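You operate a simulated robot arm through the tools that you are given. There is no shell and no other tool. Be economical: measure what you need, move in short steps, check, and stop when the job is done.

You run a simulated robot arm. Do the job below in one go: nothing can be reset, and whatever is moved stays where it is left.

## Task
Clean the small black cartridge on the pad tray and print a test stripe.
Fine: it stands in the rack; green tank button once wets the pad; one full stripe on the test card; back in its slot; leave the rest.
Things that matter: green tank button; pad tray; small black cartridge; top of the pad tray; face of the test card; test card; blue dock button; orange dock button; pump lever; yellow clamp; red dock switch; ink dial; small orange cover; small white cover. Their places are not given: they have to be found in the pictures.

It is judged by the outcome, as a careful person would: the job done as asked, and still so three seconds after it is handed in. It fails if anything else is knocked over, pushed out of place, dropped, spilled or broken.

## Robot
A 7-joint arm with a two-finger parallel gripper, fixed in place. Base frame: the origin is at the foot of the arm, x ahead of it, y to its left, z up; the work surface is at about z = 0.8. Readings come in m, rad, newtons and seconds.
With the tool pointing down near the work surface it reaches from about 0.3 to 0.7 m from the base axis. Its first joint turns from -1.152 to 1.152 rad. Payload 1.57 kg.
The tool frame sits at the grasp point between the pads (the TCP): z along the fingers, y along the line on which they close. The tips reach 0.03 m beyond it. The gripper opens to 0.11 m. The fingers are 0.024 m wide and 0.012 m thick; the gripper's body (0.048 by 0.112 m) begins 0.078 m behind the TCP.
Orientation is told as [roll, pitch, yaw] about the base's x, y, z axes, in that order, counted from this pose: with the fingers straight down and closing along the base's y, the tool's x points along the base's -x, its y along +y and its z along -z.

## Interface
- The arm moves only by the tool play_rows. Its argument "targets" is a list of rows, each an object of numbers (a shift or turn left out is 0, a gripper value left out holds the last): "dx", "dy", "dz": the shift along the tool's x, y, z in cm; "rx", "ry", "rz": the turn, a rotation vector about the tool's x, y, z in rad; "fingers": the finger opening in cm, from 0 to 11. In form: [{"dx": .., "dy": .., "dz": .., "rx": .., "ry": .., "rz": .., "fingers": ..}, ...]. A call has 1 to 12 rows; each row shifts and turns the commanded pose from where the row before left it, along the tool's axes as they then stand. A row lasts 0.2 s, in which the tool goes at most 0.05 m and 0.15 rad; a call with a longer step from one row to the next is refused whole, and so is a gripper value outside its range. Where a pose cannot be reached the arm comes as near as it can. A force on the tool above 40 N (or 10 N above the force at the start of the call, whichever is more), or a blocked arm, ends the call early, and 0.2 s more pass. Each finger travels about 0.108 m/s and halts on what it meets, pressing with about 21 N; the grip force reading is that of the motor and also rises with nothing between the fingers. The clock runs only during rows and for 0.2 s after the last one: add rows that do not move to give the fingers time. It gives the time, the measured TCP pose, the force on the tool (base axes), the opening and the grip force at its end, in the units of the frame above (readings bear some noise).
- Cameras (640 x 400 px; columns grow to the right, rows downward): "scene" is fixed at [0.1728, -0.4173, 1.3817]; the picture's right is [0.56, -0.83, 0.00], its down [-0.64, -0.43, -0.63] and it looks along [0.53, 0.35, -0.77] (base axes); focal length 346 px, centre (320, 200). "wrist" rides on the gripper at [-0.036, 0, -0.08] in the tool frame; the picture's right is [0.00, -1.00, 0.00], its down [0.97, 0.00, -0.24] and it looks along [0.24, 0.00, 0.97] (tool axes); focal length 218 px, centre (320, 200).
- snapshot(camera): a new picture of that camera. No time passes.
- measure_at(camera, pixels): for up to 12 pixels [column, row] of the newest picture of that camera ("zoom" is the newest enlarged one), the place [x, y, z] in the base frame of the surface seen there, good to about 0.002 m. No time passes.
- close_up(camera, box): a new picture of the part [left, top, right, bottom] of that camera's present view, enlarged. No time passes.
- hand_in(): hands the job in; it is judged then, once.

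Go step by step. Measure first, check grasps and placings, and put right what went wrong. The budget is 80 turns and 54 pictures, counting those below and the enlarged ones. Unless the task says otherwise, let go and move clear before handing in, and close with one line.

The tools are called after "Call:" as name(argument=value, ...) on one line, values as JSON. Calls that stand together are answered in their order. play_rows: Moves the arm, as the interface text tells. Its arguments: {"type":"object","properties":{"targets":{"type":"array"}},"required":["targets"]} The other tools are called the same way: snapshot (camera) takes a picture; measure_at (camera, pixels) gives the place of the surface under pixels of a picture; close_up (camera, box) takes an enlarged picture of a part of a camera's view; hand_in () hands the job in.

At the start:

```text
clock: 0.0
ee_pos: [0.4413, -0.1586, 1.0328]
tool_rot: [-0.001, 0.001, -0.001]
force: [-0.5, 0.3, 0.2]
finger_gap: 0.11
finger_force: 0.1
```

scene: 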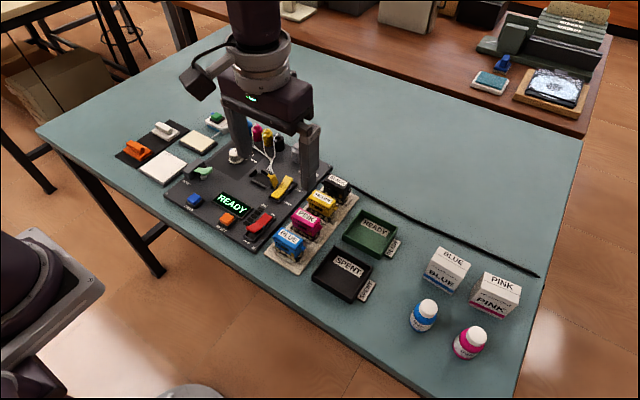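
wrist: 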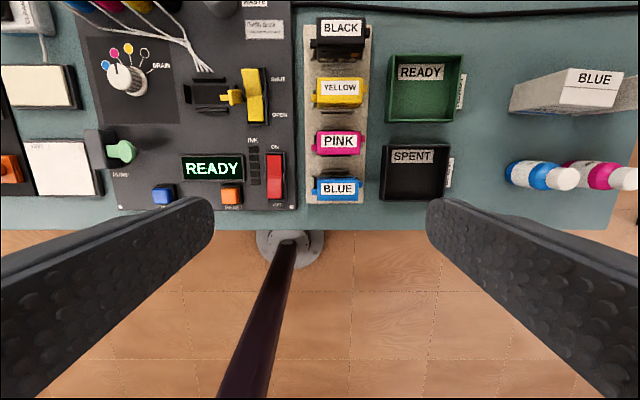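

The scene shows the cartridge rack around (310,225), with the dock at (240,205) and pads around (180,145). I'll enlarge these areas to identify the parts.

Call:
close_up(camera="scene", box=[100, 90, 260, 190])

Call:
close_up(camera="scene", box=[220, 150, 380, 270])

Call:
close_up(camera="wrist", box=[0, 0, 380, 220])

```text
4.00 times, centred on (180, 140) of scene
```

zoom: 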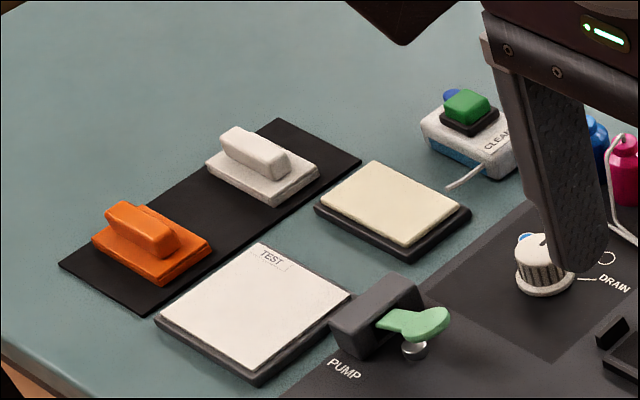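

```text
3.33 times, centred on (300, 210) of scene
```

zoom: 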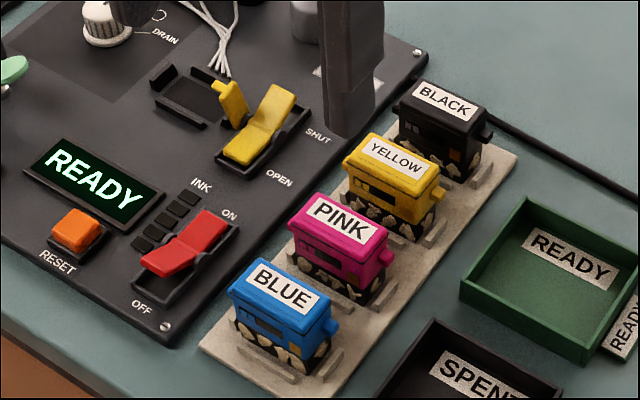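

```text
1.68 times, centred on (190, 110) of wrist
```

zoom: 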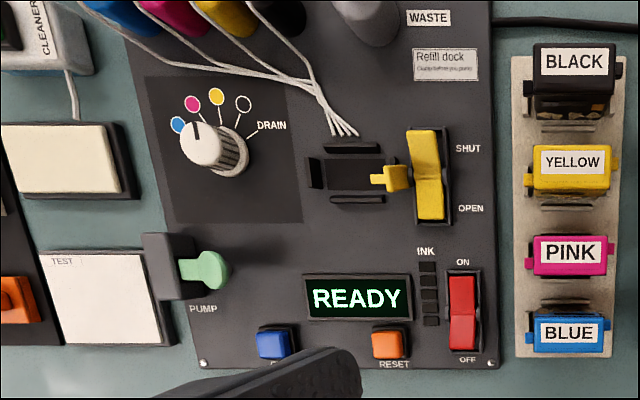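

The pictures show the green cleaner button at scene (217,117), the cream pad at (197,143), the TEST card at (163,167) and the black cartridge at the rack's far end. I'll measure these now.

Call:
measure_at(camera="scene", pixels=[[216, 116], [196, 142], [194, 131], [214, 142], [202, 150], [182, 139], [165, 152], [186, 163], [161, 180], [142, 168], [163, 167], [214, 127]])

Call:
measure_at(camera="zoom", pixels=[[575, 62], [540, 47], [610, 47], [537, 75], [612, 75], [575, 125], [575, 160], [540, 145], [538, 178], [610, 178], [570, 210], [525, 100]])

```text
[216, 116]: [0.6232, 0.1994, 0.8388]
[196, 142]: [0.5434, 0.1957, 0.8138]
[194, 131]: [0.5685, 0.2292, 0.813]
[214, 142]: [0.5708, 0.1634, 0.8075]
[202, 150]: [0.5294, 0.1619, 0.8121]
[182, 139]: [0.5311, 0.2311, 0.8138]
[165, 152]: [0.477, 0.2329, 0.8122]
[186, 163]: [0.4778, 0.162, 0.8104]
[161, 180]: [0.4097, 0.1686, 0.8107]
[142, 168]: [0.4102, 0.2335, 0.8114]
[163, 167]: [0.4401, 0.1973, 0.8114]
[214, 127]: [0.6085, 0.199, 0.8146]
```

```text
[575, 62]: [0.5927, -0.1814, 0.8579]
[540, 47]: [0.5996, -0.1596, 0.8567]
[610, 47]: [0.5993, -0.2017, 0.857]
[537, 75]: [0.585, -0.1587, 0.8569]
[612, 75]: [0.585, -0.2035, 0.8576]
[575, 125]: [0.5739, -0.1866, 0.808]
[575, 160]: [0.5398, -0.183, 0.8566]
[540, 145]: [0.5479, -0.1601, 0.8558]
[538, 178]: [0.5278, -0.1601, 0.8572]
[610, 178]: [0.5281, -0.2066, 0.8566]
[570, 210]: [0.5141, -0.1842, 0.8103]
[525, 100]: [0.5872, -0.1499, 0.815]
```

The cartridge top is at about (0.592,-0.181,0.857), the pad at z 0.813 and the card at z 0.811. I'll move high over the green button with the fingers closed.

Call:
play_rows(targets=[{"dx": -1.8, "dy": 3.58, "fingers": 0}, {"dx": -1.8, "dy": 3.58}, {"dx": -1.8, "dy": 3.58}, {"dx": -1.8, "dy": 3.58}, {"dx": -1.8, "dy": 3.58}, {"dx": -1.8, "dy": 3.58}, {"dx": -1.8, "dy": 3.58}, {"dx": -1.8, "dy": 3.58}, {"dx": -1.8, "dy": 3.58}, {"dx": -1.8, "dy": 3.58}, {}, {}])

Call:
snapshot(camera="wrist")

Call:
close_up(camera="scene", box=[100, 80, 260, 190])

```text
clock: 2.6
ee_pos: [0.6199, 0.2009, 1.033]
tool_rot: [0.001, 0.001, 0.001]
force: [0.9, -0.2, 0.1]
finger_gap: 0.0002
finger_force: 21.6
```

```text
48 pictures are left
```

wrist: 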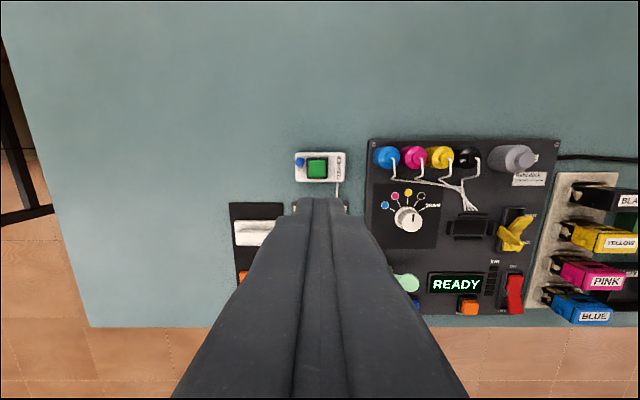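

```text
3.64 times, centred on (180, 135) of scene
```

zoom: 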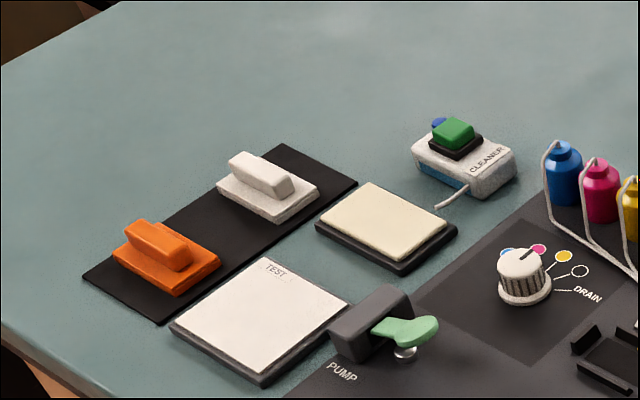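

The button is at wrist (317,168). I'll measure its face and the tank around it.

Call:
measure_at(camera="wrist", pixels=[[317, 168], [310, 162], [324, 162], [310, 174], [324, 174], [300, 175], [333, 165], [300, 160]])

Call:
measure_at(camera="zoom", pixels=[[453, 131], [444, 131], [462, 131], [448, 125]])

```text
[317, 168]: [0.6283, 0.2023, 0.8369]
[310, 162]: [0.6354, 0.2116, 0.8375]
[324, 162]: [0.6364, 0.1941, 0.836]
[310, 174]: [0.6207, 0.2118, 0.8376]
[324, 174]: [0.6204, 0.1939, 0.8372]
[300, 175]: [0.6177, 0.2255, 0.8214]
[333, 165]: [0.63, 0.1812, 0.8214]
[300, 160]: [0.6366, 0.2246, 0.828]
```

```text
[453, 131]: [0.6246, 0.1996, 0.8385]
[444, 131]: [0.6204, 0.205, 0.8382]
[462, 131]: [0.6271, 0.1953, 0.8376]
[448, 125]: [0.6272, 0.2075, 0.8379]
```

The button centre is about (0.627,0.202) with its top at 0.838. I'll lower the tips to about 5 mm above it.

Call:
play_rows(targets=[{"dx": -0.7, "dy": 0.1, "dz": 3}, {"dz": 4}, {"dz": 4}, {"dz": 3}, {"dz": 2}, {}, {}])

Call:
close_up(camera="scene", box=[180, 80, 260, 140])

```text
clock: 4.2
ee_pos: [0.627, 0.2008, 0.8731]
tool_rot: [0.0, 0.0, 0.0]
force: [-0.9, -0.4, -0.2]
finger_gap: 0.0
finger_force: 21.6
```

```text
6.67 times, centred on (220, 110) of scene
```

zoom: 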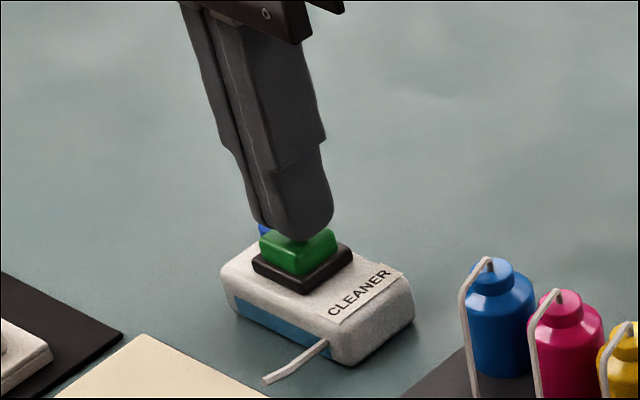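

The tips sit right over the button. I'll press gently about 4 mm past contact, then lift away.

Call:
play_rows(targets=[{"dz": 0.3}, {"dz": 0.2}, {"dz": 0.2}, {"dz": 0.2}, {}])

Call:
close_up(camera="scene", box=[160, 80, 260, 160])

```text
clock: 5.4
ee_pos: [0.628, 0.2013, 0.8635]
tool_rot: [0.001, 0.001, 0.001]
force: [-1.0, 0.4, 1.1]
finger_gap: 0.0
finger_force: 21.2
```

```text
5.00 times, centred on (210, 120) of scene
```

zoom: 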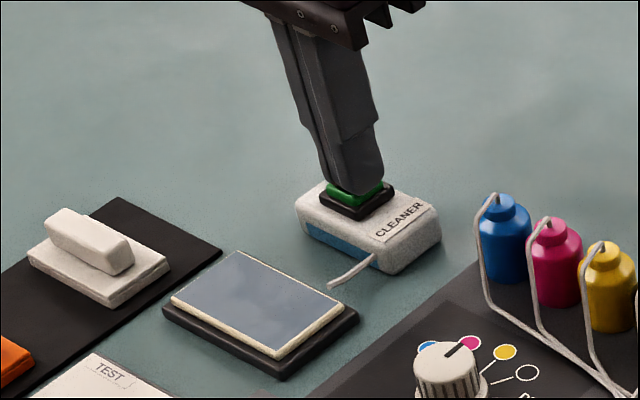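

The pad turned blue-wet with one press. I'll lift off, cross over high to above the black cartridge and open the fingers.

Call:
play_rows(targets=[{"dz": -2}, {"dz": -4.5}, {"dz": -4.5}, {"dz": -4.5}, {"dx": 0.45, "dy": -4.78}, {"dx": 0.45, "dy": -4.78}, {"dx": 0.45, "dy": -4.78}, {"dx": 0.45, "dy": -4.78}, {"dx": 0.45, "dy": -4.78, "fingers": 4.2}, {"dx": 0.45, "dy": -4.78}, {"dx": 0.45, "dy": -4.78}, {"dx": 0.45, "dy": -4.78}])

Call:
play_rows(targets=[{"rz": -0.1428}, {"rz": -0.1428}, {"rz": -0.1428}, {"rz": -0.1428}, {"rz": -0.1428}, {"rz": -0.1428}, {"rz": -0.1428}, {"rz": -0.1428}, {"rz": -0.1428}, {"rz": -0.1428}, {"rz": -0.1428}, {}])

Call:
snapshot(camera="wrist")

Call:
snapshot(camera="scene")

```text
clock: 8.0
ee_pos: [0.5916, -0.1829, 1.019]
tool_rot: [0.0, 0.001, 0.002]
force: [-0.4, -0.6, -1.2]
finger_gap: 0.0422
finger_force: 0.1
```

```text
clock: 10.6
ee_pos: [0.5908, -0.1807, 1.0189]
tool_rot: [0.0, 0.0, 1.572]
force: [-0.5, 0.1, -0.2]
finger_gap: 0.0421
finger_force: 0.1
```

```text
44 pictures are left
```

wrist: 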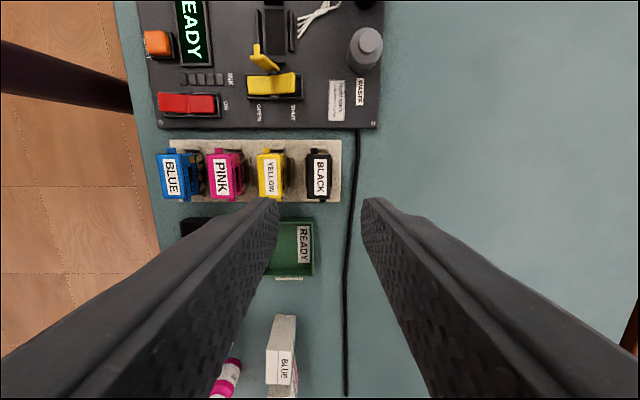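

```text
43 pictures are left
```

scene: 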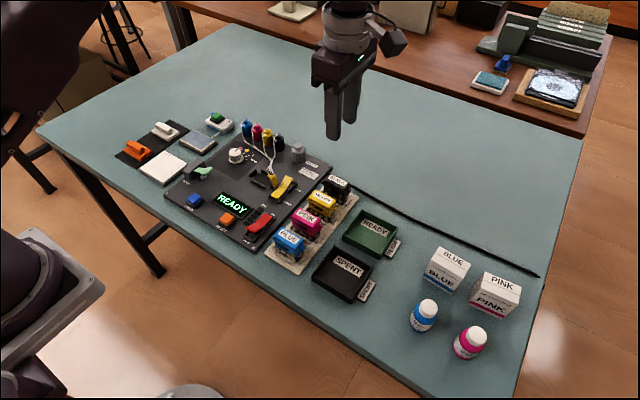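

Yaw is 90° and camera is on the dock side. I'll look closely at the black cartridge from both cameras.

Call:
close_up(camera="scene", box=[290, 160, 370, 220])

Call:
close_up(camera="wrist", box=[240, 130, 360, 210])

```text
6.67 times, centred on (330, 190) of scene
```

zoom: 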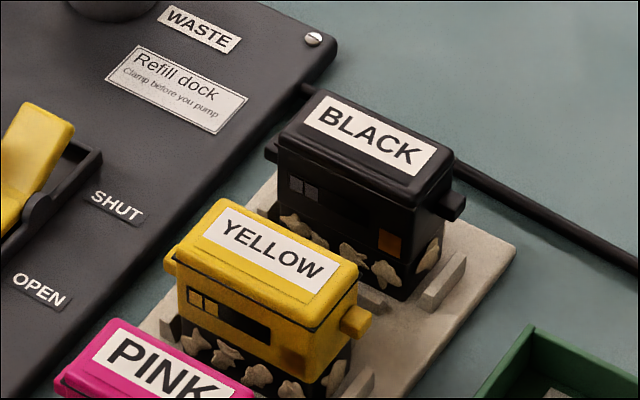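

```text
5.00 times, centred on (300, 170) of wrist
```

zoom: 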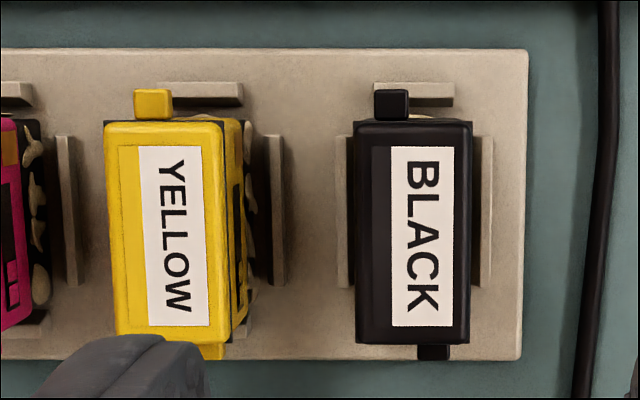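

The cartridge sits between low rails, and its lower part is crusted. I'll measure its top corners, the rails and the plate.

Call:
measure_at(camera="zoom", pixels=[[360, 130], [468, 130], [362, 335], [464, 335], [343, 210], [486, 210], [430, 88], [310, 210], [515, 340], [434, 353], [390, 105], [413, 235]])

```text
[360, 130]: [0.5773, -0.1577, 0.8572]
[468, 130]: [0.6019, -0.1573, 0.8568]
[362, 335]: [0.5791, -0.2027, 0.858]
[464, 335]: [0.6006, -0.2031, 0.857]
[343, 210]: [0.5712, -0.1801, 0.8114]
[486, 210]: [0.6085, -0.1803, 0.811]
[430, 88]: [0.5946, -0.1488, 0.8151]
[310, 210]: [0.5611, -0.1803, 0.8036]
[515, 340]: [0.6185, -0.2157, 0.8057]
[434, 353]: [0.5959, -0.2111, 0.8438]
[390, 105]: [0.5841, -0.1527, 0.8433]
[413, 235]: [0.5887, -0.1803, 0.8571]
```

The cartridge is centred at (0.590,-0.181), 25 mm wide in x, with rails up to about 0.815. I'll descend with a 3.8 cm opening, stopping the tips around 0.824.

Call:
play_rows(targets=[{"dz": 4, "fingers": 3.8}, {"dz": 4}, {"dz": 3}, {"dz": 2}, {"dz": 1.5}, {}])

Call:
close_up(camera="scene", box=[290, 150, 370, 220])

```text
clock: 12.0
ee_pos: [0.5916, -0.182, 0.8735]
tool_rot: [0.0, 0.001, 1.571]
force: [0.2, 0.3, 0.4]
finger_gap: 0.038
finger_force: 0.0
```

```text
5.71 times, centred on (330, 185) of scene
```

zoom: 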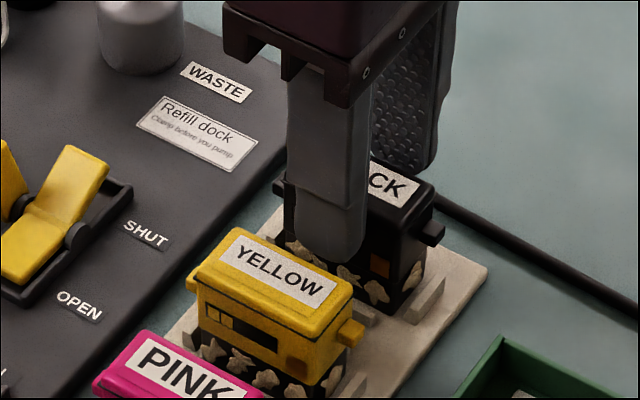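

The fingers straddle the cartridge, clear of the yellow one. I'll go down 2 cm more and close.

Call:
play_rows(targets=[{"dz": 1}, {"dz": 1}, {"fingers": 0}, {}, {}, {}])

Call:
snapshot(camera="wrist")

```text
clock: 13.4
ee_pos: [0.5916, -0.1811, 0.8544]
tool_rot: [-0.001, -0.001, 1.57]
force: [-0.1, 0.6, 1.1]
finger_gap: 0.0253
finger_force: 20.7
```

```text
39 pictures are left
```

wrist: 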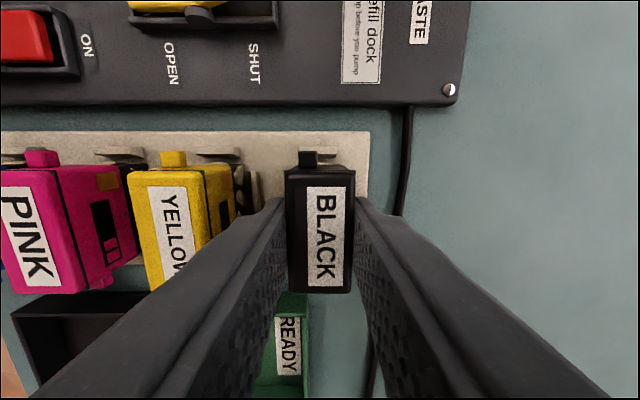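

Grip holds at 25.3 mm. I'll lift straight up and look at the cartridge's underside.

Call:
play_rows(targets=[{"dz": -1}, {"dz": -2}, {"dz": -4}, {"dz": -4}, {"dz": -4}, {}])

Call:
close_up(camera="scene", box=[270, 60, 410, 220])

```text
clock: 14.8
ee_pos: [0.5921, -0.1809, 1.004]
tool_rot: [-0.001, 0.0, 1.571]
force: [0.7, 0.4, -0.3]
finger_gap: 0.0256
finger_force: 21.6
```

```text
2.50 times, centred on (340, 140) of scene
```

zoom: 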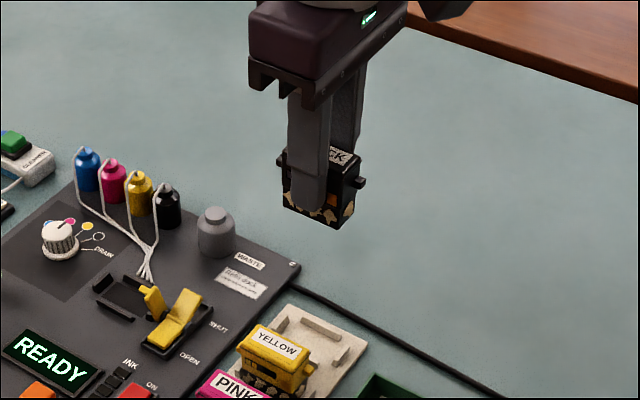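

The cartridge is held upright and its slot is empty. I'll carry it high to above the pad centre (0.550,0.197).

Call:
play_rows(targets=[{"dx": -4.2, "dy": 0.46}, {"dx": -4.2, "dy": 0.46}, {"dx": -4.2, "dy": 0.46}, {"dx": -4.2, "dy": 0.46}, {"dx": -4.2, "dy": 0.46}, {"dx": -4.2, "dy": 0.46}, {"dx": -4.2, "dy": 0.46}, {"dx": -4.2, "dy": 0.46}, {"dx": -4.2, "dy": 0.46}, {}, {}])

Call:
play_rows(targets=[{"dz": 4}, {"dz": 4}, {"dz": 3}, {}])

Call:
close_up(camera="scene", box=[140, 80, 260, 170])

Call:
snapshot(camera="wrist")

```text
clock: 17.2
ee_pos: [0.5509, 0.1969, 1.005]
tool_rot: [0.0, 0.0, 1.571]
force: [0.3, 0.6, -0.9]
finger_gap: 0.0253
finger_force: 20.9
```

```text
clock: 18.2
ee_pos: [0.5506, 0.1972, 0.8951]
tool_rot: [0.0, 0.001, 1.571]
force: [0.4, 0.1, -0.4]
finger_gap: 0.0253
finger_force: 21.3
```

```text
4.44 times, centred on (200, 125) of scene
```

zoom: 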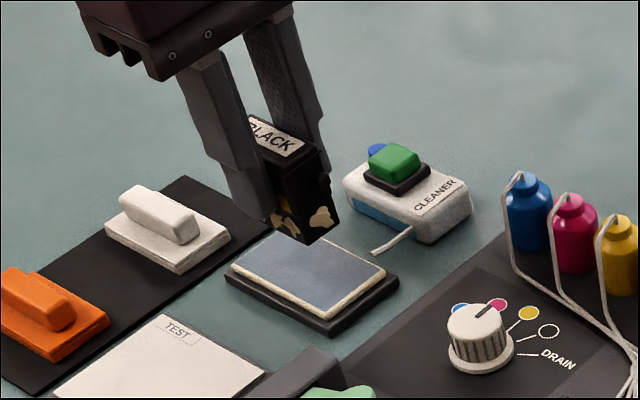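

```text
36 pictures are left
```

wrist: 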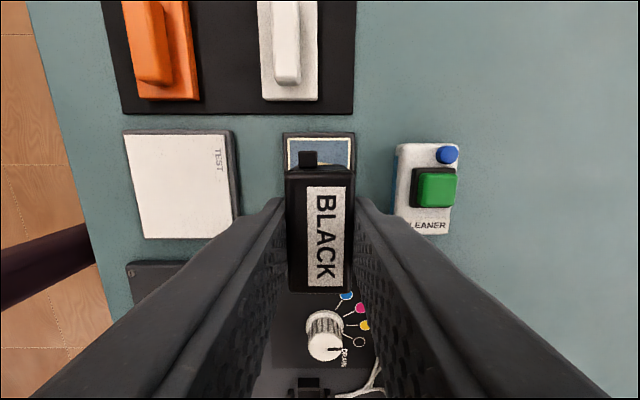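

It's aligned over the pad. I'll lower to near contact (bottom about 5 cm below TCP, pad at 0.813), then ease down in small steps.

Call:
play_rows(targets=[{"dz": 2}, {"dz": 0.8}, {"dz": 0.15}, {"dz": 0.15}, {}])

Call:
close_up(camera="scene", box=[160, 100, 240, 160])

```text
clock: 19.4
ee_pos: [0.5496, 0.1957, 0.8634]
tool_rot: [0.001, 0.001, 1.569]
force: [0.5, -0.5, -0.4]
finger_gap: 0.0251
finger_force: 21.2
```

```text
6.67 times, centred on (200, 130) of scene
```

zoom: 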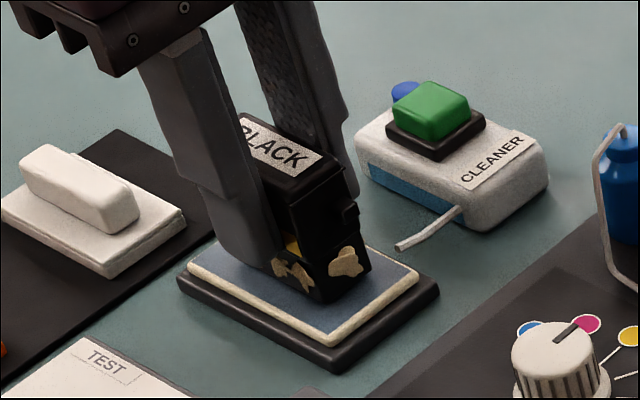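

Almost touching at TCP 0.863. I'll continue in 1 mm steps, watching the force.

Call:
play_rows(targets=[{"dz": 0.1}, {"dz": 0.1}, {}])

```text
clock: 20.2
ee_pos: [0.55, 0.1963, 0.8613]
tool_rot: [-0.002, 0.0, 1.569]
force: [0.5, 0.3, -0.2]
finger_gap: 0.0254
finger_force: 20.8
```

Call:
play_rows(targets=[{"dz": 0.1}, {"dz": 0.1}, {}])

Call:
close_up(camera="scene", box=[160, 100, 240, 160])

```text
clock: 21.0
ee_pos: [0.5496, 0.1957, 0.8599]
tool_rot: [-0.001, 0.0, 1.571]
force: [-1.2, -0.2, 16.2]
finger_gap: 0.0254
finger_force: 21.3
```

```text
6.67 times, centred on (200, 130) of scene
```

zoom: 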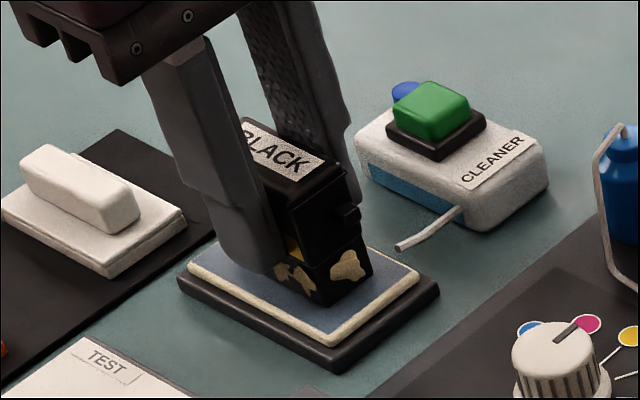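

Contact with 16 N at TCP 0.860. I'll ease slightly and rub back and forth within the pad.

Call:
play_rows(targets=[{"dz": -0.05}, {"dx": -0.5}, {"dx": -0.4}, {"dx": 0.5}, {"dx": 0.5}, {"dx": 0.5}, {"dx": 0.3}, {"dx": -0.5}, {"dx": -0.4}, {}])

Call:
close_up(camera="scene", box=[160, 100, 240, 160])

```text
clock: 23.2
ee_pos: [0.5502, 0.1956, 0.8595]
tool_rot: [0.001, 0.001, 1.571]
force: [-0.5, -5.0, 8.8]
finger_gap: 0.0255
finger_force: 21.6
```

```text
6.67 times, centred on (200, 130) of scene
```

zoom: 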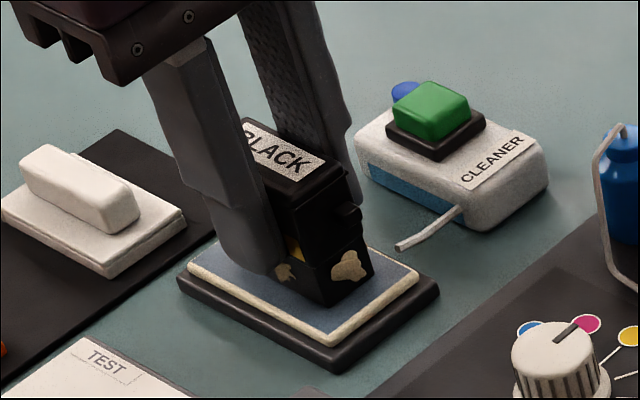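

The crust flakes are going away (fewer at zoom (285,270) now), so rubbing works. I'll rub more.

Call:
play_rows(targets=[{"dx": -0.5}, {"dx": -0.4}, {"dx": 0.6}, {"dx": 0.6}, {"dx": 0.6}, {"dx": -0.6}, {"dx": -0.6}, {"dx": -0.6}, {"dx": 0.6}, {"dx": 0.6}, {"dx": -0.3}, {}])

Call:
close_up(camera="scene", box=[160, 100, 240, 160])

```text
clock: 25.8
ee_pos: [0.5514, 0.1968, 0.8584]
tool_rot: [0.001, 0.0, 1.571]
force: [-0.1, 0.2, -0.2]
finger_gap: 0.0252
finger_force: 21.1
```

```text
6.67 times, centred on (200, 130) of scene
```

zoom: 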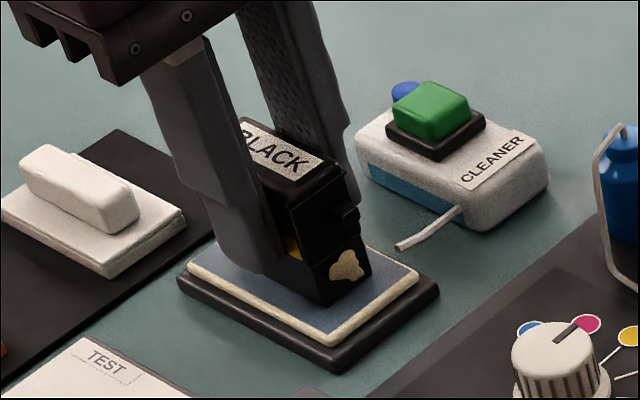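

One flake is left on the -y end, and the force dropped to zero. I'll press down a bit until contact returns, then rub again.

Call:
play_rows(targets=[{"dz": 0.1}, {"dz": 0.05}, {}])

```text
clock: 26.6
ee_pos: [0.5506, 0.1966, 0.8584]
tool_rot: [-0.001, -0.001, 1.569]
force: [-4.3, 0.0, 15.9]
finger_gap: 0.0254
finger_force: 20.5
```

Call:
play_rows(targets=[{"dx": -0.5}, {"dx": -0.4}, {"dx": 0.6}, {"dx": 0.6}, {"dx": 0.6}, {"dx": -0.6}, {"dx": -0.6}, {"dx": -0.6}, {"dx": 0.6}, {"dx": 0.6}, {"dx": -0.3}, {}])

Call:
close_up(camera="scene", box=[160, 100, 240, 160])

```text
clock: 29.2
ee_pos: [0.5508, 0.1956, 0.8582]
tool_rot: [0.0, 0.0, 1.57]
force: [-0.5, -3.8, 8.8]
finger_gap: 0.0253
finger_force: 20.9
```

```text
6.67 times, centred on (200, 130) of scene
```

zoom: 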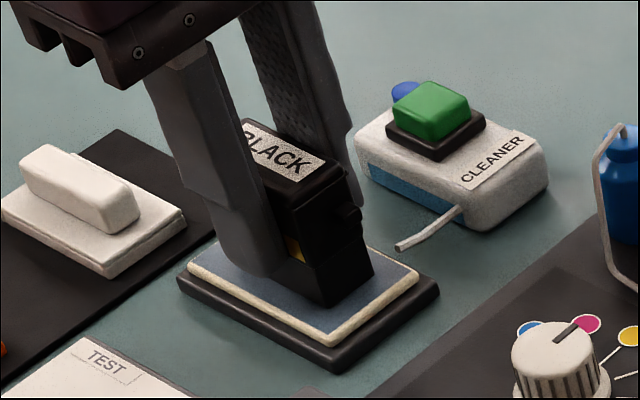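

No flakes are visible now. I'll do one more short rub for the hidden sides, then lift and inspect.

Call:
play_rows(targets=[{"dx": -0.5}, {"dx": -0.4}, {"dx": 0.6}, {"dx": 0.6}, {"dx": 0.6}, {"dx": -0.6}, {"dx": -0.6}, {"dx": -0.6}, {"dx": 0.6}, {"dx": 0.6}, {"dx": -0.3}, {}])

Call:
play_rows(targets=[{"dz": -1}, {"dz": -3}, {"dz": -4}, {"dz": -4}, {}])

Call:
close_up(camera="scene", box=[120, 40, 280, 170])

Call:
close_up(camera="wrist", box=[240, 100, 400, 220])

```text
clock: 31.8
ee_pos: [0.5503, 0.1953, 0.858]
tool_rot: [-0.002, 0.003, 1.571]
force: [-1.7, -4.9, 11.2]
finger_gap: 0.0254
finger_force: 20.9
```

```text
clock: 33.0
ee_pos: [0.55, 0.1966, 0.9806]
tool_rot: [-0.001, 0.0, 1.571]
force: [0.0, 0.5, -0.2]
finger_gap: 0.0253
finger_force: 21.1
```

```text
3.08 times, centred on (200, 105) of scene
```

zoom: 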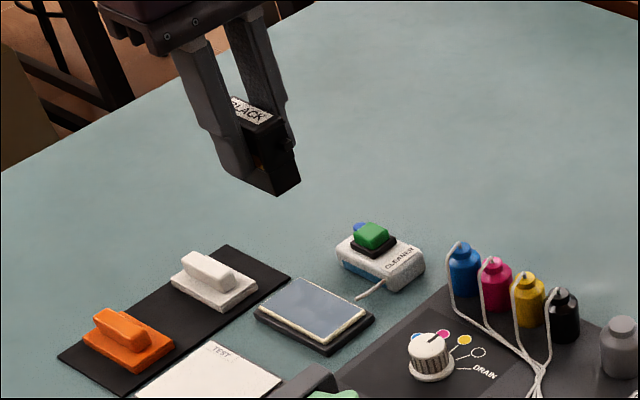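

```text
3.33 times, centred on (320, 160) of wrist
```

zoom: 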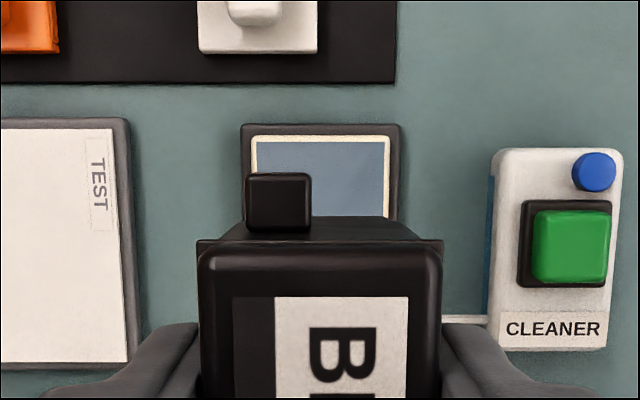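

The cartridge looks clean on the visible sides. Before striping, I'll raise it and tilt its underside towards the scene camera to check it's clean and see where the nozzle is.

Call:
play_rows(targets=[{"dz": -4.5}, {"dz": -4.5}, {"dz": -4.5}, {"dz": -4.5}, {"dz": -4.5}, {"ry": 0.14}, {"ry": 0.14}, {"ry": 0.14}, {"ry": 0.14}, {"ry": 0.14}, {}])

Call:
snapshot(camera="scene")

```text
clock: 35.4
ee_pos: [0.5166, 0.2241, 1.1446]
tool_rot: [-0.012, 0.469, 1.572]
force: [0.1, -0.3, 0.3]
finger_gap: 0.0251
finger_force: 20.5
out of reach, approached as far as the arm can: row 7, 8, 9, 10
```

```text
28 pictures are left
```

scene: 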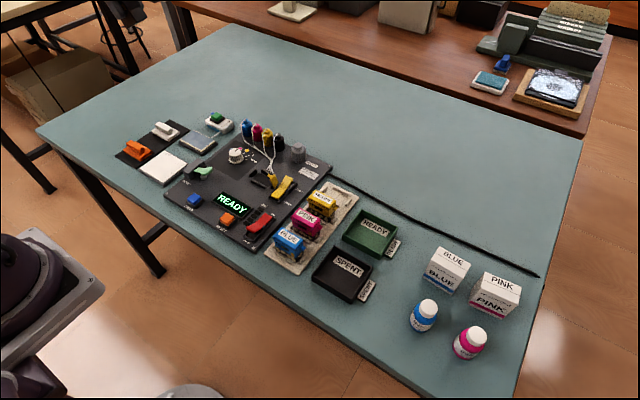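

The cartridge went out of view and out of reach. I'll undo the tilt and bring it lower and nearer the middle, then tilt there.

Call:
play_rows(targets=[{"ry": -0.14}, {"ry": -0.14}, {"ry": -0.14}, {"ry": -0.14}, {"ry": -0.14}, {"dz": 4.5}, {"dz": 4.5}, {"dz": 4.5}, {}])

Call:
play_rows(targets=[{"dx": 4, "dy": 2}, {"dx": 4, "dy": 2}, {"dx": 4, "dy": 2}, {"dx": 4, "dy": 2}, {"dx": 4, "dy": 2}, {"ry": 0.14}, {"ry": 0.14}, {"ry": 0.14}, {"ry": 0.14}, {"ry": 0.14}, {"ry": 0.14}, {}])

Call:
snapshot(camera="scene")

```text
clock: 37.4
ee_pos: [0.5183, 0.2554, 1.013]
tool_rot: [-0.01, -0.23, 1.58]
force: [0.2, 0.1, -0.6]
finger_gap: 0.0252
finger_force: 20.5
```

```text
clock: 40.0
ee_pos: [0.4204, 0.0588, 0.9666]
tool_rot: [-0.014, 0.611, 1.57]
force: [0.4, 1.0, -0.3]
finger_gap: 0.0252
finger_force: 21.4
```

```text
27 pictures are left
```

scene: 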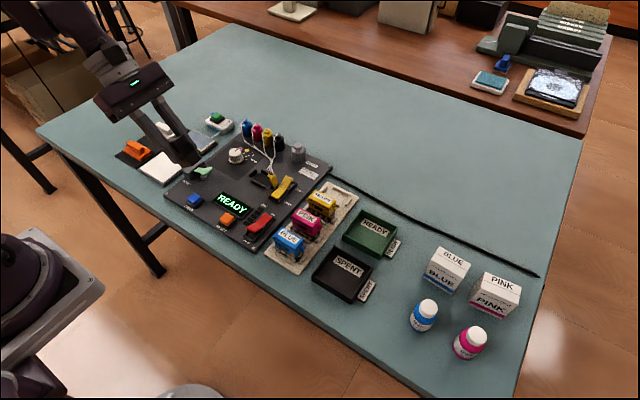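

Now the cartridge is visible near (190,150), tilted 0.61. I'll take a closer look.

Call:
close_up(camera="scene", box=[150, 100, 230, 180])

```text
5.00 times, centred on (190, 140) of scene
```

zoom: 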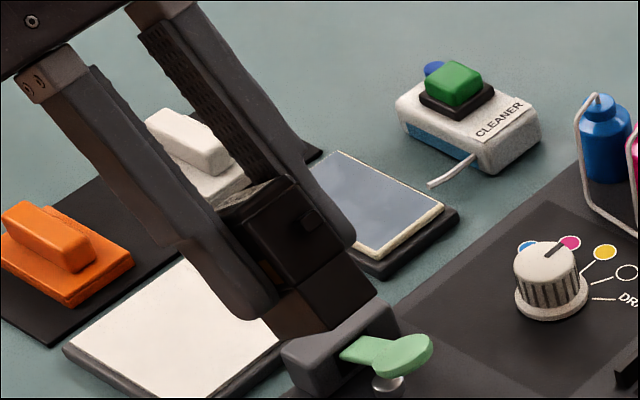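

The underside still isn't visible, but the sides are clean. The pump sits at the card's -y edge, so the stripe should run along x. I'll level the tool and check.

Call:
play_rows(targets=[{"ry": -0.1222}, {"ry": -0.1222}, {"ry": -0.1222}, {"ry": -0.1222}, {"ry": -0.1222}, {}, {}])

Call:
measure_at(camera="zoom", pixels=[[150, 262], [68, 345], [180, 330], [25, 205], [100, 310], [130, 262], [290, 350], [375, 305], [155, 396], [230, 370], [318, 330], [110, 390]])

```text
clock: 41.6
ee_pos: [0.4203, 0.0595, 0.9668]
tool_rot: [-0.01, -0.003, 1.579]
force: [0.1, 0.6, 0.3]
finger_gap: 0.0258
finger_force: 20.6
```

```text
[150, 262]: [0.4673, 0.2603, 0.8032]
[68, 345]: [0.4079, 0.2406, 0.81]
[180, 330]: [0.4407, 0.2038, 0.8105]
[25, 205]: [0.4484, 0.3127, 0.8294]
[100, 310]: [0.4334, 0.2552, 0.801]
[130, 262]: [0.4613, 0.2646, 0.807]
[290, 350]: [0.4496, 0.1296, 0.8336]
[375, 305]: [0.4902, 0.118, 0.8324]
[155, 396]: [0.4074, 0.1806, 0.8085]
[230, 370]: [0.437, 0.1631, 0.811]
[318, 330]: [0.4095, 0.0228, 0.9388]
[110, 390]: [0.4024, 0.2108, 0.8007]
```

It's nearly level. I'll trim the small angle errors and move above the card's near edge start (0.412,0.198).

Call:
play_rows(targets=[{"rx": -0.01, "ry": 0.003, "rz": 0.008}, {"dx": -3.5, "dy": 0.2}, {"dx": -3.5, "dy": 0.2}, {"dx": -3.5, "dy": 0.2}, {"dx": -3.4, "dy": 0.2}, {}, {}])

Call:
snapshot(camera="wrist")

Call:
close_up(camera="scene", box=[110, 80, 230, 200])

```text
clock: 43.2
ee_pos: [0.4125, 0.1962, 0.9663]
tool_rot: [0.0, 0.001, 1.569]
force: [-0.3, 0.6, -0.6]
finger_gap: 0.0254
finger_force: 21.0
```

```text
25 pictures are left
```

wrist: 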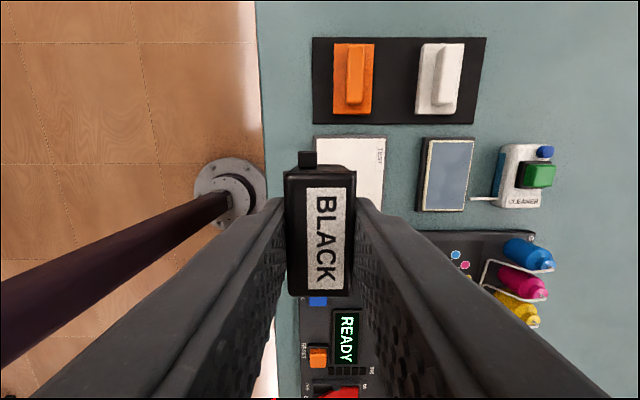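

```text
3.33 times, centred on (170, 140) of scene
```

zoom: 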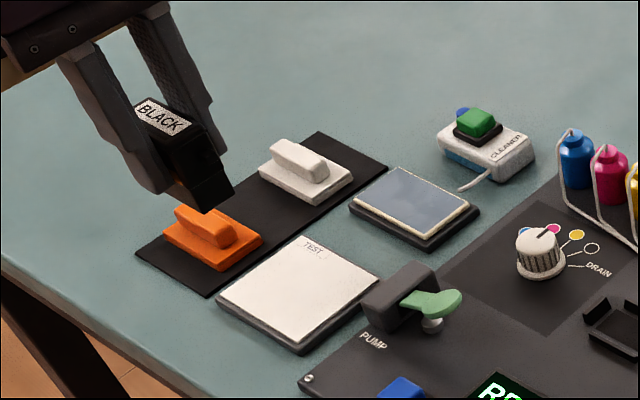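

It's clear of its neighbours. I'll descend to just above the card at the near edge.

Call:
play_rows(targets=[{"dz": 4}, {"dz": 4}, {"dz": 2}, {"dz": 0.5}, {}])

Call:
close_up(camera="scene", box=[110, 110, 230, 200])

```text
clock: 44.4
ee_pos: [0.4129, 0.1967, 0.8601]
tool_rot: [-0.001, 0.003, 1.572]
force: [-0.7, -0.9, 0.1]
finger_gap: 0.0253
finger_force: 21.3
```

```text
4.44 times, centred on (170, 155) of scene
```

zoom: 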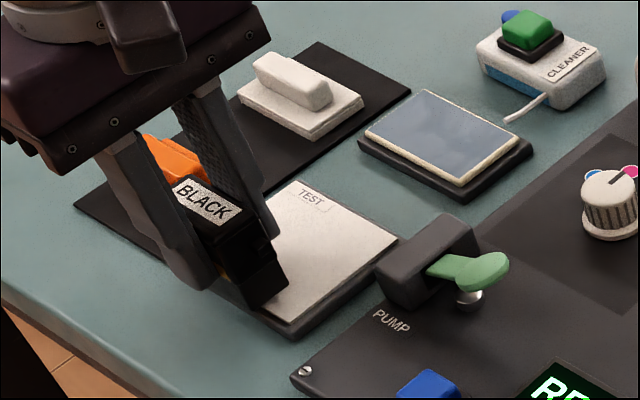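

It's just above the card. I'll step down 1 mm at a time until it touches.

Call:
play_rows(targets=[{"dz": 0.1}, {"dz": 0.1}, {}])

Call:
play_rows(targets=[{"dz": 0.1}, {"dz": 0.05}, {}])

```text
clock: 45.2
ee_pos: [0.4143, 0.1971, 0.8594]
tool_rot: [-0.001, 0.002, 1.571]
force: [0.4, 0.6, -0.9]
finger_gap: 0.0255
finger_force: 21.2
```

```text
clock: 46.0
ee_pos: [0.4129, 0.1973, 0.8583]
tool_rot: [0.0, 0.001, 1.57]
force: [-1.2, 0.5, 0.4]
finger_gap: 0.0255
finger_force: 20.9
```

Call:
play_rows(targets=[{"dz": 0.1}, {"dz": 0.05}, {}])

```text
clock: 46.8
ee_pos: [0.4119, 0.1979, 0.8567]
tool_rot: [-0.002, 0.002, 1.572]
force: [-1.1, -0.2, 3.1]
finger_gap: 0.0254
finger_force: 21.1
```

Light contact (3 N). I'll add a little pressure and pull one steady stroke along +x across the card.

Call:
play_rows(targets=[{"dz": 0.06}, {}, {"dy": -0.7}, {"dy": -0.7}, {"dy": -0.7}, {"dy": -0.7}, {}])

Call:
close_up(camera="scene", box=[110, 110, 230, 200])

```text
clock: 48.4
ee_pos: [0.4402, 0.1975, 0.8555]
tool_rot: [-0.002, 0.001, 1.571]
force: [-3.7, 0.3, 9.3]
finger_gap: 0.0255
finger_force: 21.3
```

```text
4.44 times, centred on (170, 155) of scene
```

zoom: 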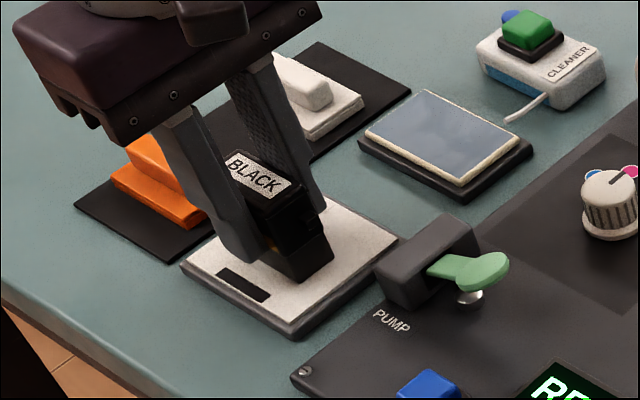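

A black mark is being laid with 9 N of steady contact. I'll continue to the far edge at x≈0.476, then pause.

Call:
play_rows(targets=[{"dy": -0.7}, {"dy": -0.7}, {"dy": -0.7}, {"dy": -0.7}, {"dy": -0.7}, {}])

Call:
close_up(camera="scene", box=[110, 110, 230, 200])

```text
clock: 49.8
ee_pos: [0.4759, 0.1979, 0.8566]
tool_rot: [-0.002, 0.002, 1.57]
force: [-3.8, 0.0, 9.6]
finger_gap: 0.0254
finger_force: 21.0
```

```text
4.44 times, centred on (170, 155) of scene
```

zoom: 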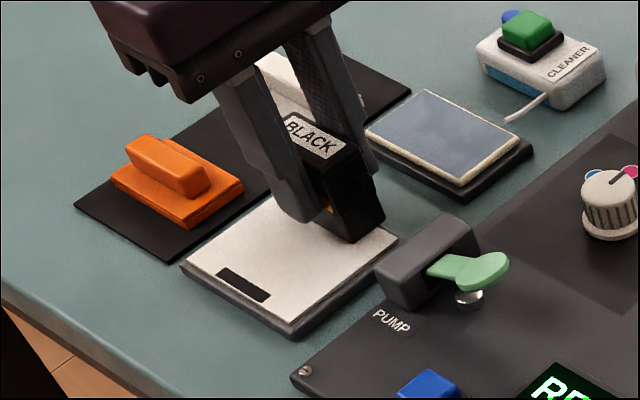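

The mark stays a short bar near the near edge and didn't follow the stroke. I'll measure its extent before doing anything else.

Call:
measure_at(camera="zoom", pixels=[[228, 269], [217, 278], [272, 293], [262, 303], [245, 286], [182, 264], [295, 326], [270, 199], [398, 240], [330, 240], [300, 280]])

Call:
close_up(camera="scene", box=[140, 145, 190, 185])

```text
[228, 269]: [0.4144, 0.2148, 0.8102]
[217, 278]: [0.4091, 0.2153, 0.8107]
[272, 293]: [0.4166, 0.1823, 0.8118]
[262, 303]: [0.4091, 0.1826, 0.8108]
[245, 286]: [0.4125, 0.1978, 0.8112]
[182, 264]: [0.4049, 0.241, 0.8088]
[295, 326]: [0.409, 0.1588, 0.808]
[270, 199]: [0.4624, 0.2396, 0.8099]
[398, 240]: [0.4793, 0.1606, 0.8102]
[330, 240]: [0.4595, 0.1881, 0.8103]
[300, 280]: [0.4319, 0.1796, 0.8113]
```

```text
10.00 times, centred on (165, 165) of scene
```

zoom: 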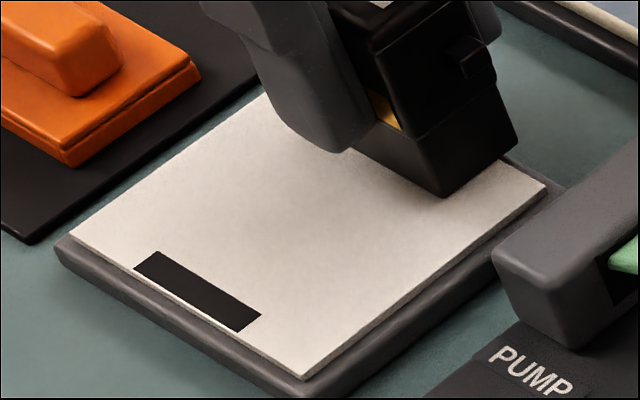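

The mark is one solid, unbroken 33×7 mm bar the shape of the nozzle strip, printed at touchdown; dragging adds nothing. I'll lift off and see what the card shows.

Call:
play_rows(targets=[{"dz": -1}, {"dz": -3}, {"dz": -4}, {"dz": -4}, {"dz": -3}, {}])

Call:
close_up(camera="scene", box=[110, 100, 230, 200])

Call:
close_up(camera="wrist", box=[160, 60, 400, 220])

```text
clock: 51.2
ee_pos: [0.476, 0.1977, 1.0057]
tool_rot: [-0.001, 0.0, 1.572]
force: [0.1, 0.1, -1.5]
finger_gap: 0.0255
finger_force: 21.2
```

```text
4.00 times, centred on (170, 150) of scene
```

zoom: 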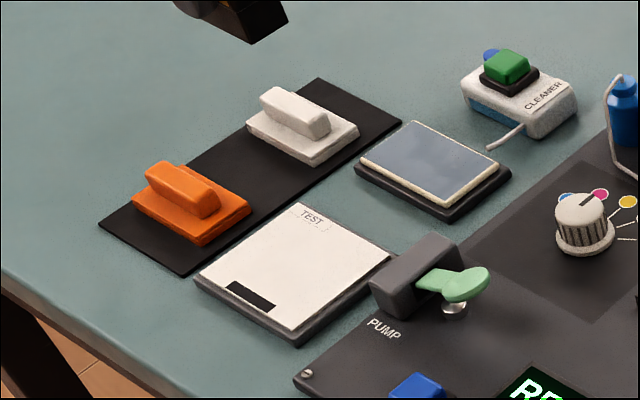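

```text
2.50 times, centred on (280, 140) of wrist
```

zoom: 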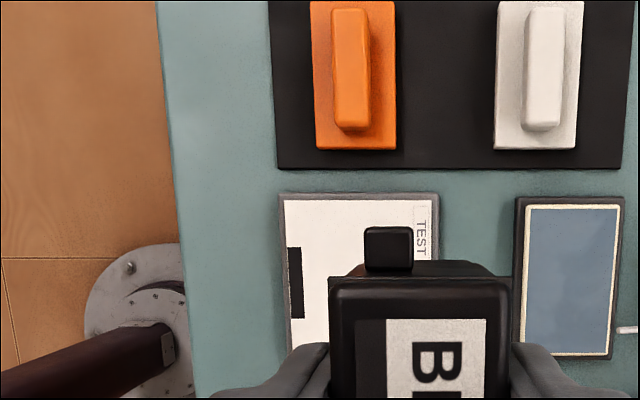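

The card shows one solid, unbroken stripe, so a second touch isn't wanted. I'll carry the cartridge high back above its slot.

Call:
play_rows(targets=[{"dx": 4.21, "dy": -1.284}, {"dx": 4.21, "dy": -1.284}, {"dx": 4.21, "dy": -1.284}, {"dx": 4.21, "dy": -1.284}, {"dx": 4.21, "dy": -1.284}, {"dx": 4.21, "dy": -1.284}, {"dx": 4.21, "dy": -1.284}, {"dx": 4.21, "dy": -1.284}, {"dx": 4.21, "dy": -1.284}, {}, {}])

Call:
snapshot(camera="wrist")

Call:
snapshot(camera="scene")

```text
clock: 53.6
ee_pos: [0.5914, -0.1809, 1.0064]
tool_rot: [-0.001, 0.002, 1.572]
force: [-0.5, 0.4, -0.6]
finger_gap: 0.0255
finger_force: 20.8
```

```text
17 pictures are left
```

wrist: 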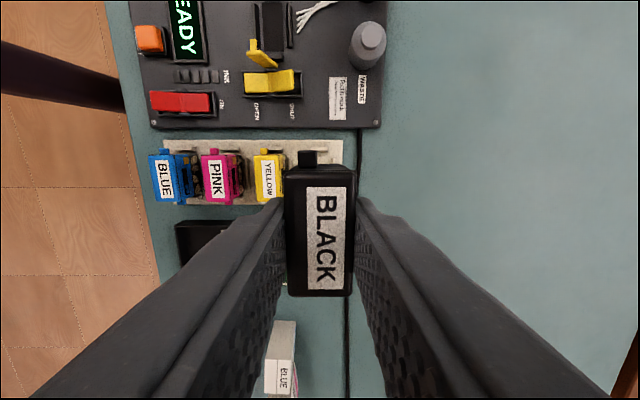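

```text
16 pictures are left
```

scene: 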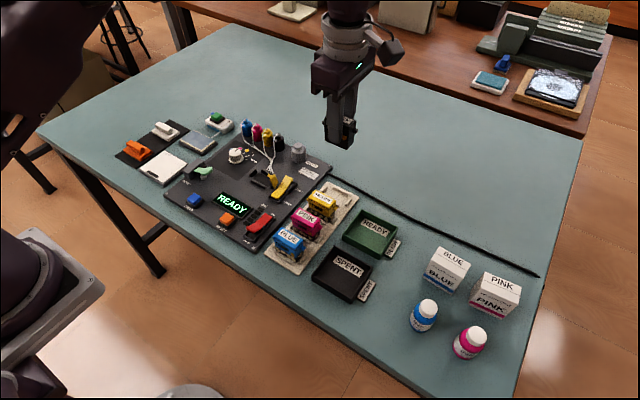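

I'll measure how the cartridge sits in the grip (wrist view) and the empty slot's rails (scene view).

Call:
measure_at(camera="wrist", pixels=[[290, 180], [350, 180], [292, 285], [348, 285], [320, 240], [308, 157]])

Call:
close_up(camera="scene", box=[300, 160, 370, 220])

```text
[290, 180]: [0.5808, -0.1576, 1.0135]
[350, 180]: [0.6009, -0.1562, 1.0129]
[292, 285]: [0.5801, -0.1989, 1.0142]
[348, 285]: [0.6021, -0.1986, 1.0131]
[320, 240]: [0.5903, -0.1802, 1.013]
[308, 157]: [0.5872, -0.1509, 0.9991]
```

```text
6.67 times, centred on (335, 190) of scene
```

zoom: 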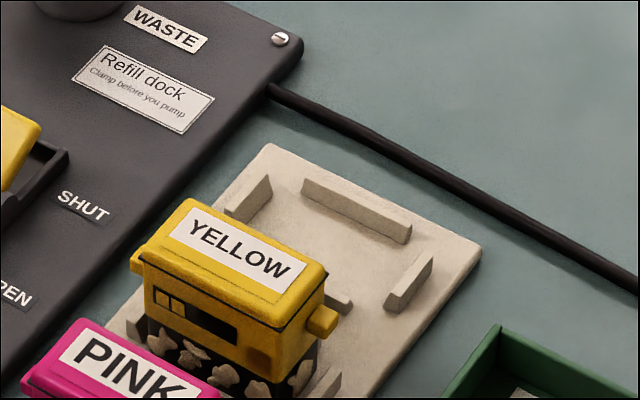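

The cartridge slid about 4 mm up in the grip. I'll check its sideways offset more precisely and measure the slot's rails.

Call:
measure_at(camera="zoom", pixels=[[270, 195], [238, 222], [305, 190], [408, 240], [392, 300], [428, 262], [345, 303], [340, 240], [300, 184], [410, 228], [230, 212], [387, 296]])

Call:
close_up(camera="wrist", box=[260, 140, 380, 300])

```text
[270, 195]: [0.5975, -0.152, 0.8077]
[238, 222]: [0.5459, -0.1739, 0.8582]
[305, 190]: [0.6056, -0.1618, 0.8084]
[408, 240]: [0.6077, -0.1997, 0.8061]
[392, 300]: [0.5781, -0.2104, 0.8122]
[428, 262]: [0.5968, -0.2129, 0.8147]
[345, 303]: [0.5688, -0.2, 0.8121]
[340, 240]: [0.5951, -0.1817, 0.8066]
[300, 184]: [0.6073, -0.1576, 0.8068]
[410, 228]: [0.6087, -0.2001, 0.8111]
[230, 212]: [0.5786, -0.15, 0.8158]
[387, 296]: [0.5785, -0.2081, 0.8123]
```

```text
2.50 times, centred on (320, 220) of wrist
```

zoom: 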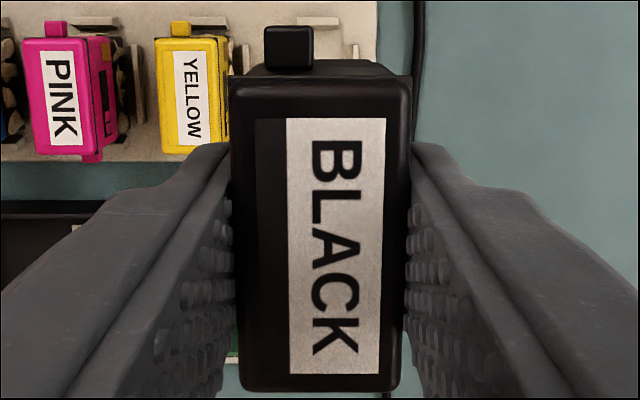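

Call:
measure_at(camera="zoom", pixels=[[320, 86], [320, 95], [320, 384], [320, 375], [236, 200], [408, 200]])

```text
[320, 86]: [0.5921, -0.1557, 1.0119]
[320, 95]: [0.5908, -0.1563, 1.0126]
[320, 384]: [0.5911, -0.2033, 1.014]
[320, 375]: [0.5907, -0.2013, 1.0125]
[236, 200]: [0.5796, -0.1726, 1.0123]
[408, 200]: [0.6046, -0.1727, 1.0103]
```

It's centred over the slot within about 2 mm (rail clearance is about 4 mm), and seating should come at TCP ≈0.850. I'll descend to just above it and check.

Call:
play_rows(targets=[{"dz": 4, "dy": 0.1}, {"dz": 4}, {"dz": 3}, {"dz": 1.5}, {"dz": 1}, {}])

Call:
close_up(camera="scene", box=[290, 140, 380, 220])

```text
clock: 55.0
ee_pos: [0.5897, -0.1806, 0.871]
tool_rot: [0.0, 0.002, 1.571]
force: [-0.6, -0.1, -0.1]
finger_gap: 0.0254
finger_force: 20.9
```

```text
5.00 times, centred on (335, 180) of scene
```

zoom: 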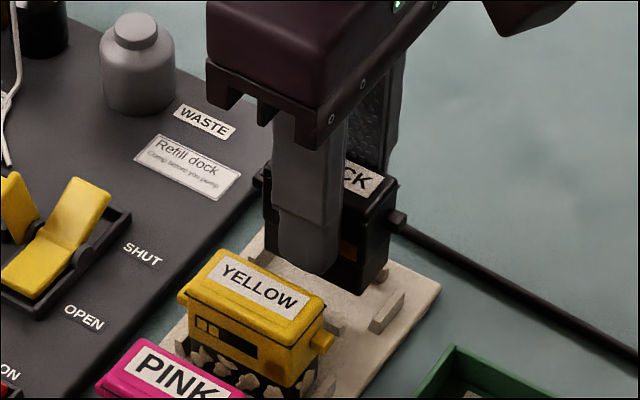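

It looks aligned between the rails. I'll lower slowly to seat it.

Call:
play_rows(targets=[{"dz": 0.6}, {"dz": 0.5}, {"dz": 0.3}, {"dz": 0.3}, {}])

```text
clock: 56.2
ee_pos: [0.5899, -0.1821, 0.855]
tool_rot: [0.0, 0.002, 1.571]
force: [-0.1, -0.3, 0.2]
finger_gap: 0.0255
finger_force: 21.2
```

Call:
play_rows(targets=[{"dz": 0.15}, {"dz": 0.1}, {"dz": 0.1}, {}])

```text
clock: 57.2
ee_pos: [0.5912, -0.1811, 0.851]
tool_rot: [-0.002, 0.002, 1.572]
force: [-1.9, 0.3, 9.4]
finger_gap: 0.0253
finger_force: 20.7
```

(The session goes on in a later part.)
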